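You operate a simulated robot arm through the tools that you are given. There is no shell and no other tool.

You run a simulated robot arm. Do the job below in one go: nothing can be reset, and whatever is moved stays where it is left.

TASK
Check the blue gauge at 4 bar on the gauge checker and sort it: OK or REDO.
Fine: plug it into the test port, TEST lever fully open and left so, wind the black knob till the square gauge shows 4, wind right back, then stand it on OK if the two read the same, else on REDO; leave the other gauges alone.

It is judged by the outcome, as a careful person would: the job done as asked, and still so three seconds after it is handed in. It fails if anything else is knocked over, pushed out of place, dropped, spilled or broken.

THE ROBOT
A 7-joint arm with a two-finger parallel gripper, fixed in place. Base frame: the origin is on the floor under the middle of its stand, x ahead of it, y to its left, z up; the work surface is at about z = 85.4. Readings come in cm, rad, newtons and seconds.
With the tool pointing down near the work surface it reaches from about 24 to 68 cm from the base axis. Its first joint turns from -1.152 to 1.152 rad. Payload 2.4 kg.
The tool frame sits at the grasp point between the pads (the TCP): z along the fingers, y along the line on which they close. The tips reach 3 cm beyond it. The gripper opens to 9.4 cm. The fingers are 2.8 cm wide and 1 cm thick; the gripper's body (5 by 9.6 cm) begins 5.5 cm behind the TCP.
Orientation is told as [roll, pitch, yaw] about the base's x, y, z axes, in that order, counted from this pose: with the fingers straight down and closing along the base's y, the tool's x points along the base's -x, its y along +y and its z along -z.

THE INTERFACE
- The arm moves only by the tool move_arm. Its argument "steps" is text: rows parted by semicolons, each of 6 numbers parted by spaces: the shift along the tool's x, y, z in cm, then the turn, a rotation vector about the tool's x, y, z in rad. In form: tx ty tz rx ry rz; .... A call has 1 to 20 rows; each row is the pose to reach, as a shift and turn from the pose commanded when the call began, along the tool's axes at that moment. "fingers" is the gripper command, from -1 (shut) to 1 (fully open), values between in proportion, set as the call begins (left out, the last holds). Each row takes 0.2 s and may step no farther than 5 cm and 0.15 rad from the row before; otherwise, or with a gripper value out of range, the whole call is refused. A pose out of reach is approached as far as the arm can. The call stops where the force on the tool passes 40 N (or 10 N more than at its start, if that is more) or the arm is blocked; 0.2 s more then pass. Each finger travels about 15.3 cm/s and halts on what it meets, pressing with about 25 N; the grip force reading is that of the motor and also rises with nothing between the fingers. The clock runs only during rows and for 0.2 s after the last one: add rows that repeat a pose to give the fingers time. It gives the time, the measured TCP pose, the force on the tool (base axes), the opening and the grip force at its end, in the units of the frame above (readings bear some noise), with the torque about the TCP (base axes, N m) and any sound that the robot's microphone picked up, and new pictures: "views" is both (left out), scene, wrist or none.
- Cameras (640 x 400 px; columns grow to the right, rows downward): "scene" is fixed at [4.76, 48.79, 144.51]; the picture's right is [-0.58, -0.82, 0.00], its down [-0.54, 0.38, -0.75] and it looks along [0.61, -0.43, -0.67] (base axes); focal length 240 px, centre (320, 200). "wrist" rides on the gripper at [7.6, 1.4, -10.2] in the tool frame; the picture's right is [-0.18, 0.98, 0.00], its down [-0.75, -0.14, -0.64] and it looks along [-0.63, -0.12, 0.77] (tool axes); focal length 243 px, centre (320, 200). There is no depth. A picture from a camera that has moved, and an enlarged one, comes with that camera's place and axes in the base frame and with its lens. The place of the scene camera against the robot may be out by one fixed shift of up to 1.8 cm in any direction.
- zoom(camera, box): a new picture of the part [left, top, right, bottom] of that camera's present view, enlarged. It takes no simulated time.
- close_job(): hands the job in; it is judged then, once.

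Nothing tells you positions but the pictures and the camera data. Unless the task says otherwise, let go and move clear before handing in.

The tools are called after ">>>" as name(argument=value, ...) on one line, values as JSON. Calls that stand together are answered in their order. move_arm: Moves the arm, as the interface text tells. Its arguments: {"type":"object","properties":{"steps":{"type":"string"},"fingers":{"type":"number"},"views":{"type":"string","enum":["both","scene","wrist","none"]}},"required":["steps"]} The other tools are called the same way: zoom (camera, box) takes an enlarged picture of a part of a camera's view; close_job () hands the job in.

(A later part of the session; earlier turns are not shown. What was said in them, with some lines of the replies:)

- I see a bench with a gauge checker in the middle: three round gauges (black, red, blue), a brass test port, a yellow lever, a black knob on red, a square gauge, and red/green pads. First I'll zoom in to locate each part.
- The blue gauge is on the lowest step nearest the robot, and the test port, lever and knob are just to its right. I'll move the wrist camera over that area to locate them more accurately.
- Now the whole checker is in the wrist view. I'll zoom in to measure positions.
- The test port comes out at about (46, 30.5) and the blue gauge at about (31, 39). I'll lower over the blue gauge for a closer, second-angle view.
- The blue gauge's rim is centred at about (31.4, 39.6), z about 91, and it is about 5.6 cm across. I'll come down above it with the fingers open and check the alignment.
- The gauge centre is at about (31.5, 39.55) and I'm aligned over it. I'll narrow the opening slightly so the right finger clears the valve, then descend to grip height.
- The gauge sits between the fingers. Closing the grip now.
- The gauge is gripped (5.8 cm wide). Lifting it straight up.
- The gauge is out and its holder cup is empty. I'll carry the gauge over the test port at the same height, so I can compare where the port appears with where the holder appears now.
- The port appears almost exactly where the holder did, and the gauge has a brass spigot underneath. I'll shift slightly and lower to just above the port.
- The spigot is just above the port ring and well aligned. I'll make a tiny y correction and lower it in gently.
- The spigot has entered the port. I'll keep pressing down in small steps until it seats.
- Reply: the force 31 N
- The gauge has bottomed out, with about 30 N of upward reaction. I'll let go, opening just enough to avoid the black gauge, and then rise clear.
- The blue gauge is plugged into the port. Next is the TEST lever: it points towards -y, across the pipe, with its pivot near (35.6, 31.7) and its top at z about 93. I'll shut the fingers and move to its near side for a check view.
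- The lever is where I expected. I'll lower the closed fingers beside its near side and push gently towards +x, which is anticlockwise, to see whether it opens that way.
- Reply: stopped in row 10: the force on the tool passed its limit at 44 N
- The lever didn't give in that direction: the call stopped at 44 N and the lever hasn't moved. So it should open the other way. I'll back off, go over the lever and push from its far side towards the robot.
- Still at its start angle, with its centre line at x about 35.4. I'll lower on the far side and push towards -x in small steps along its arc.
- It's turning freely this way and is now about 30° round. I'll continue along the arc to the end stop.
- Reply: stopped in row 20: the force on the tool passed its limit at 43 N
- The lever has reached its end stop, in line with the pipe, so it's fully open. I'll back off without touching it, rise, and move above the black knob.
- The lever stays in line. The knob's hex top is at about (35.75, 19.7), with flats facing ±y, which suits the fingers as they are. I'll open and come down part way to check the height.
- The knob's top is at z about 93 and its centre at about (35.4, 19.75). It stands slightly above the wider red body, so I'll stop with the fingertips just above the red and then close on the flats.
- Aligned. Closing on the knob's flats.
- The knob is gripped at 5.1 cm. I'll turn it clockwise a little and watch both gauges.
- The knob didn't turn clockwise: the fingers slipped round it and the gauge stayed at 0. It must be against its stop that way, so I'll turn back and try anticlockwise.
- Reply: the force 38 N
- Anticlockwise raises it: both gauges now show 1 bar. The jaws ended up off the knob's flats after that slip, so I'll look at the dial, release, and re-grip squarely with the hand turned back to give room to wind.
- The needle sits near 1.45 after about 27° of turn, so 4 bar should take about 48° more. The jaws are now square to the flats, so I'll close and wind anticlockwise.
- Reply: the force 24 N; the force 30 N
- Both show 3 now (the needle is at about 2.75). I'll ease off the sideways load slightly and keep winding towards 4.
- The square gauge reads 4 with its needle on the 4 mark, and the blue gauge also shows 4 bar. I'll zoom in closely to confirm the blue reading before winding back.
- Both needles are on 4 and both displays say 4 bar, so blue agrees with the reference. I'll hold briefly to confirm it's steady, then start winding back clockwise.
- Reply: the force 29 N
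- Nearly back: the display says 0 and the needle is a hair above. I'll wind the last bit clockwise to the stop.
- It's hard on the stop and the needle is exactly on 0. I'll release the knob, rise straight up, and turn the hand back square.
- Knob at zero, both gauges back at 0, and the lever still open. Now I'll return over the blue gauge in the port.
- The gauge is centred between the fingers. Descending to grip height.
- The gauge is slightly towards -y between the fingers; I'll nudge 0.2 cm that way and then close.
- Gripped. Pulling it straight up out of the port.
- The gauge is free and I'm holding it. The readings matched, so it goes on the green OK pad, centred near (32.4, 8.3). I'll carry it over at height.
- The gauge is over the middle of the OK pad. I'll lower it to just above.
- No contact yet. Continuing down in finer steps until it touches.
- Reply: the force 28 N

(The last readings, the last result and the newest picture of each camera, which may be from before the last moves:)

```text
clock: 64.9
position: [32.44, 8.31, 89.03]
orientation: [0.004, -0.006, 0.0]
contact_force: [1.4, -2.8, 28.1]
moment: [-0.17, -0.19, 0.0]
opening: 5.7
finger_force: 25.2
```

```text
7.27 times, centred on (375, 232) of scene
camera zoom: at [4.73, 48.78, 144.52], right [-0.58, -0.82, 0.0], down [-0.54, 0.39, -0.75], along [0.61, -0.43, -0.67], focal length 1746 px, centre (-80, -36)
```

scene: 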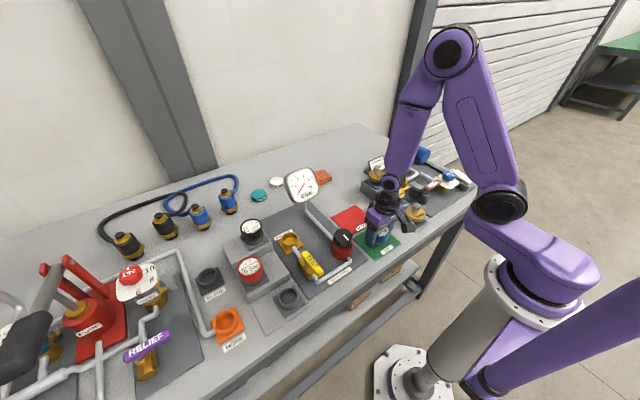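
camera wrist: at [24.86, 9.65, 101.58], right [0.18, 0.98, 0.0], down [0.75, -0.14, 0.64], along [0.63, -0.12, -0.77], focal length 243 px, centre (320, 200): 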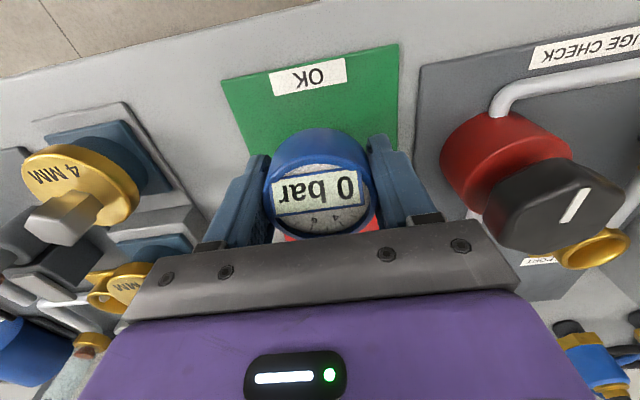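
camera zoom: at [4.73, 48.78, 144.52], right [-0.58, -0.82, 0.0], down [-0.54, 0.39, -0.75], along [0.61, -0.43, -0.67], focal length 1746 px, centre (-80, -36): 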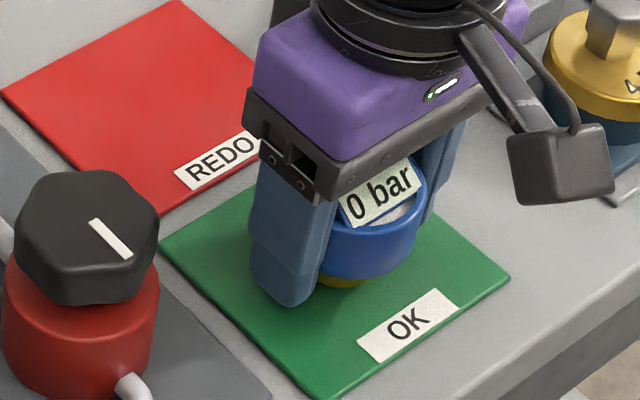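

It's standing on the pad now, with contact at 28 N. I'll ease the pressure off, then open and rise straight up.

>>> move_arm(steps="0 0 -0.15 0 0 0; 0 0 -0.2 0 0 0; 0 0 -0.2 0 0 0", views="none")

>>> move_arm(steps="0 0 0 0 0 0; 0 0 0 0 0 0; 0 0 0 0 0 0; 0 0 0 0 0 0", fingers=0.6)

>>> zoom(camera="scene", box=[345, 205, 405, 260])

>>> zoom(camera="wrist", box=[220, 80, 460, 240])

```text
clock: 65.7
position: [32.41, 8.32, 89.04]
orientation: [0.002, -0.002, 0.001]
contact_force: [-0.7, 0.7, -0.7]
moment: [-0.01, -0.02, -0.01]
opening: 5.7
finger_force: 25.1
```

```text
clock: 66.7
position: [32.4, 8.33, 89.14]
orientation: [0.005, -0.002, 0.002]
contact_force: [-0.7, -0.3, 0.6]
moment: [-0.04, -0.02, -0.03]
opening: 7.53
finger_force: 0.0
camera wrist: at [24.82, 9.69, 99.44], right [0.18, 0.98, 0.0], down [0.75, -0.14, 0.64], along [0.63, -0.12, -0.77], focal length 243 px, centre (320, 200)
```

scene: 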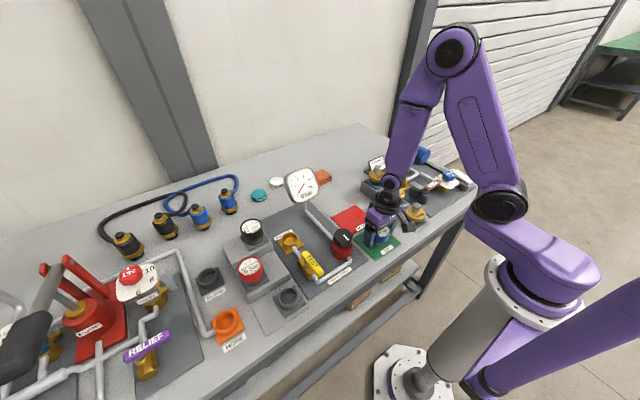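
wrist: 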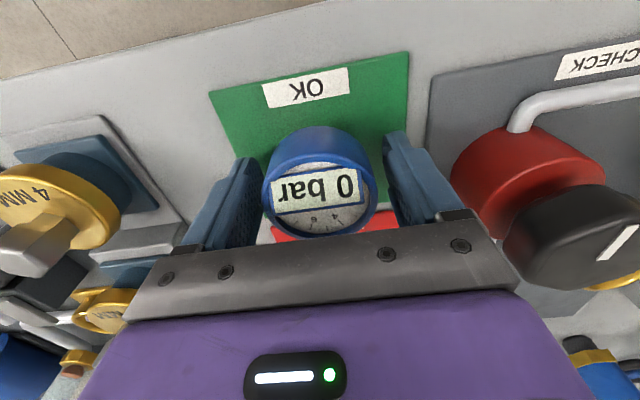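

```text
7.27 times, centred on (375, 232) of scene
camera zoom: at [4.76, 48.79, 144.51], right [-0.58, -0.82, 0.0], down [-0.54, 0.38, -0.75], along [0.61, -0.43, -0.67], focal length 1746 px, centre (-80, -36)
```

zoom: 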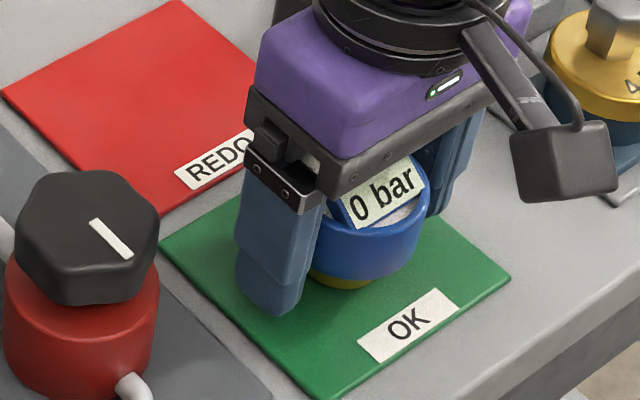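

```text
2.50 times, centred on (340, 160) of wrist
camera zoom: at [24.82, 9.69, 99.44], right [0.18, 0.98, 0.0], down [0.75, -0.14, 0.64], along [0.63, -0.12, -0.77], focal length 606 px, centre (270, 300)
```

zoom: 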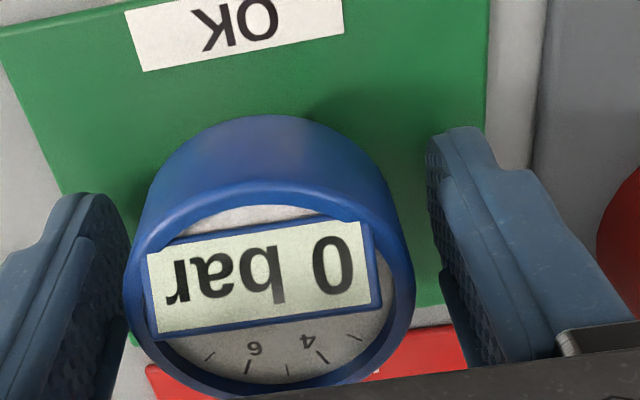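

The gauge stands on its own. I'll open fully for clearance and rise straight up.

>>> move_arm(steps="0 0 0 0 0 0; 0 -0.1 0 0 0 0; 0 -0.1 -0.5 0 0 0; 0 -0.1 -1.5 0 0 0; 0 -0.1 -4 0 0 0; 0 -0.1 -8 0 0 0; 0 -0.1 -12 0 0 0; 0 -0.1 -16 0 0 0; 0 -0.1 -20 0 0 0; 0 -0.1 -20 0 0 0", fingers=1)

>>> zoom(camera="scene", box=[230, 170, 430, 310])

>>> zoom(camera="wrist", box=[220, 0, 540, 200])

```text
clock: 68.9
position: [32.32, 8.28, 109.0]
orientation: [0.004, -0.002, 0.001]
contact_force: [0.0, 0.2, -0.3]
moment: [0.0, -0.02, -0.02]
opening: 9.38
finger_force: 0.1
camera wrist: at [24.78, 9.58, 119.24], right [0.18, 0.98, 0.0], down [0.75, -0.14, 0.64], along [0.63, -0.12, -0.77], focal length 243 px, centre (320, 200)
```

scene: 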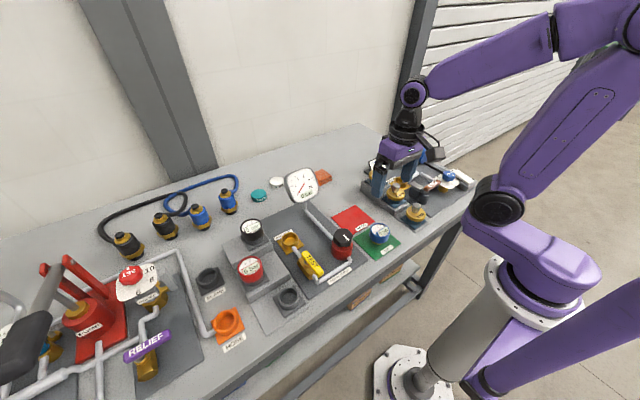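
wrist: 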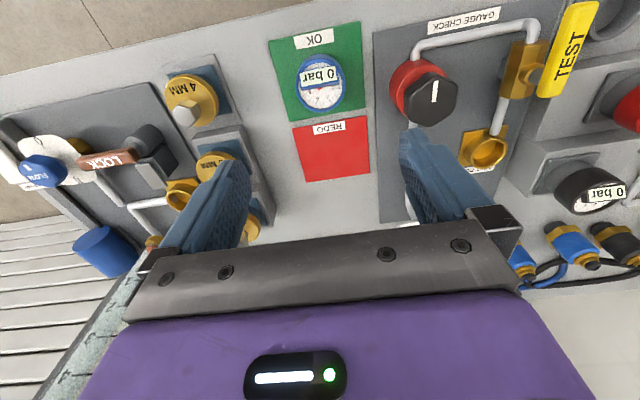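

```text
2.86 times, centred on (330, 240) of scene
camera zoom: at [4.76, 48.79, 144.51], right [-0.58, -0.82, 0.0], down [-0.54, 0.38, -0.75], along [0.61, -0.43, -0.67], focal length 686 px, centre (291, 86)
```

zoom: 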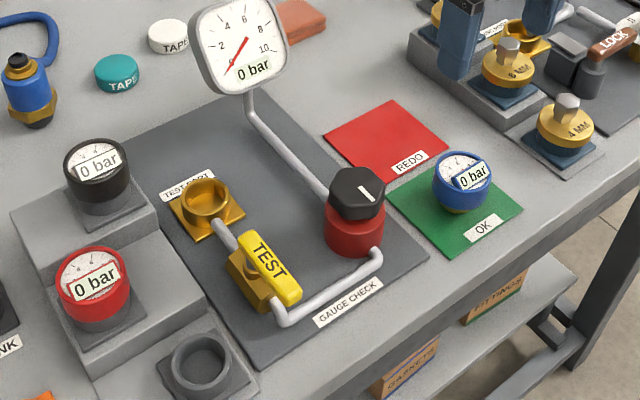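

```text
2.00 times, centred on (380, 100) of wrist
camera zoom: at [24.78, 9.58, 119.24], right [0.18, 0.98, 0.0], down [0.75, -0.14, 0.64], along [0.63, -0.12, -0.77], focal length 485 px, centre (200, 400)
```

zoom: 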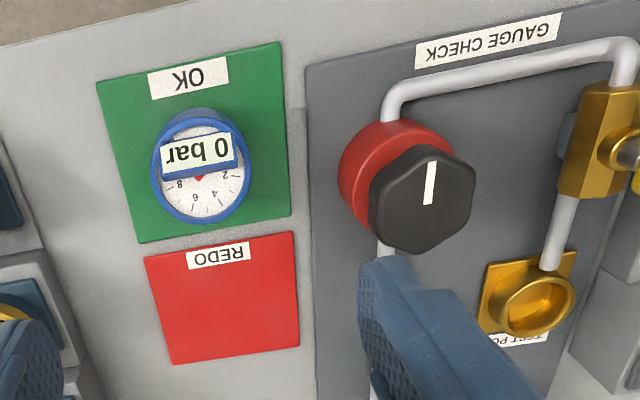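

The blue gauge is upright on OK, and the port, knob and other gauges look undisturbed. I'll do a final check that the lever is fully in line with the pipe.

>>> zoom(camera="wrist", box=[450, 0, 640, 180])

>>> zoom(camera="scene", box=[275, 225, 345, 295])

```text
2.22 times, centred on (545, 90) of wrist
camera zoom: at [24.78, 9.58, 119.24], right [0.18, 0.98, 0.0], down [0.75, -0.14, 0.64], along [0.63, -0.12, -0.77], focal length 539 px, centre (-180, 444)
```

zoom: 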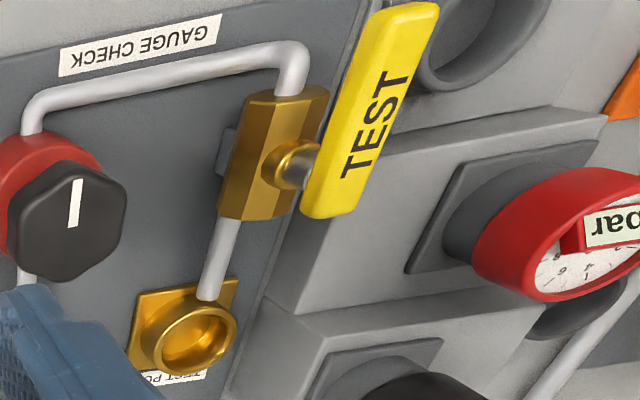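

```text
5.71 times, centred on (310, 260) of scene
camera zoom: at [4.76, 48.79, 144.51], right [-0.58, -0.82, 0.0], down [-0.54, 0.38, -0.75], along [0.61, -0.43, -0.67], focal length 1372 px, centre (377, -143)
```

zoom: 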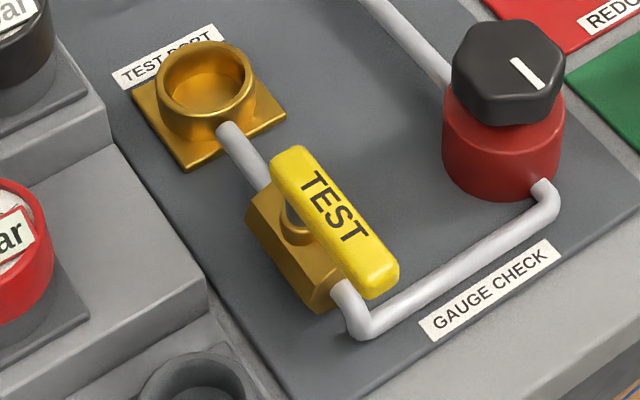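

The blue gauge read the same as the square gauge at 4 bar, so it's standing on OK. The lever is in line with the pipe at its end stop, the knob is wound back to 0, and the arm is clear. Handing in.

>>> close_job()

```text
The job is handed in.
```

The blue gauge passed. With the square gauge at 4 bar it also read 4 bar, so it is standing upright on the OK pad.

- **Lever:** the TEST lever is fully open against its stop and left that way.
- **Knob:** the black knob is wound right back, and the square gauge reads 0.
- **Other gauges:** I didn't touch the red or black gauge, and nothing else looked moved in the last pictures.

The lever and the knob each turned out to work the opposite way to my first try. The lever took a brief push of about 44 N the wrong way, and the fingers slipped once round the knob while it was on its stop. Neither moved anything, and both worked normally afterwards.
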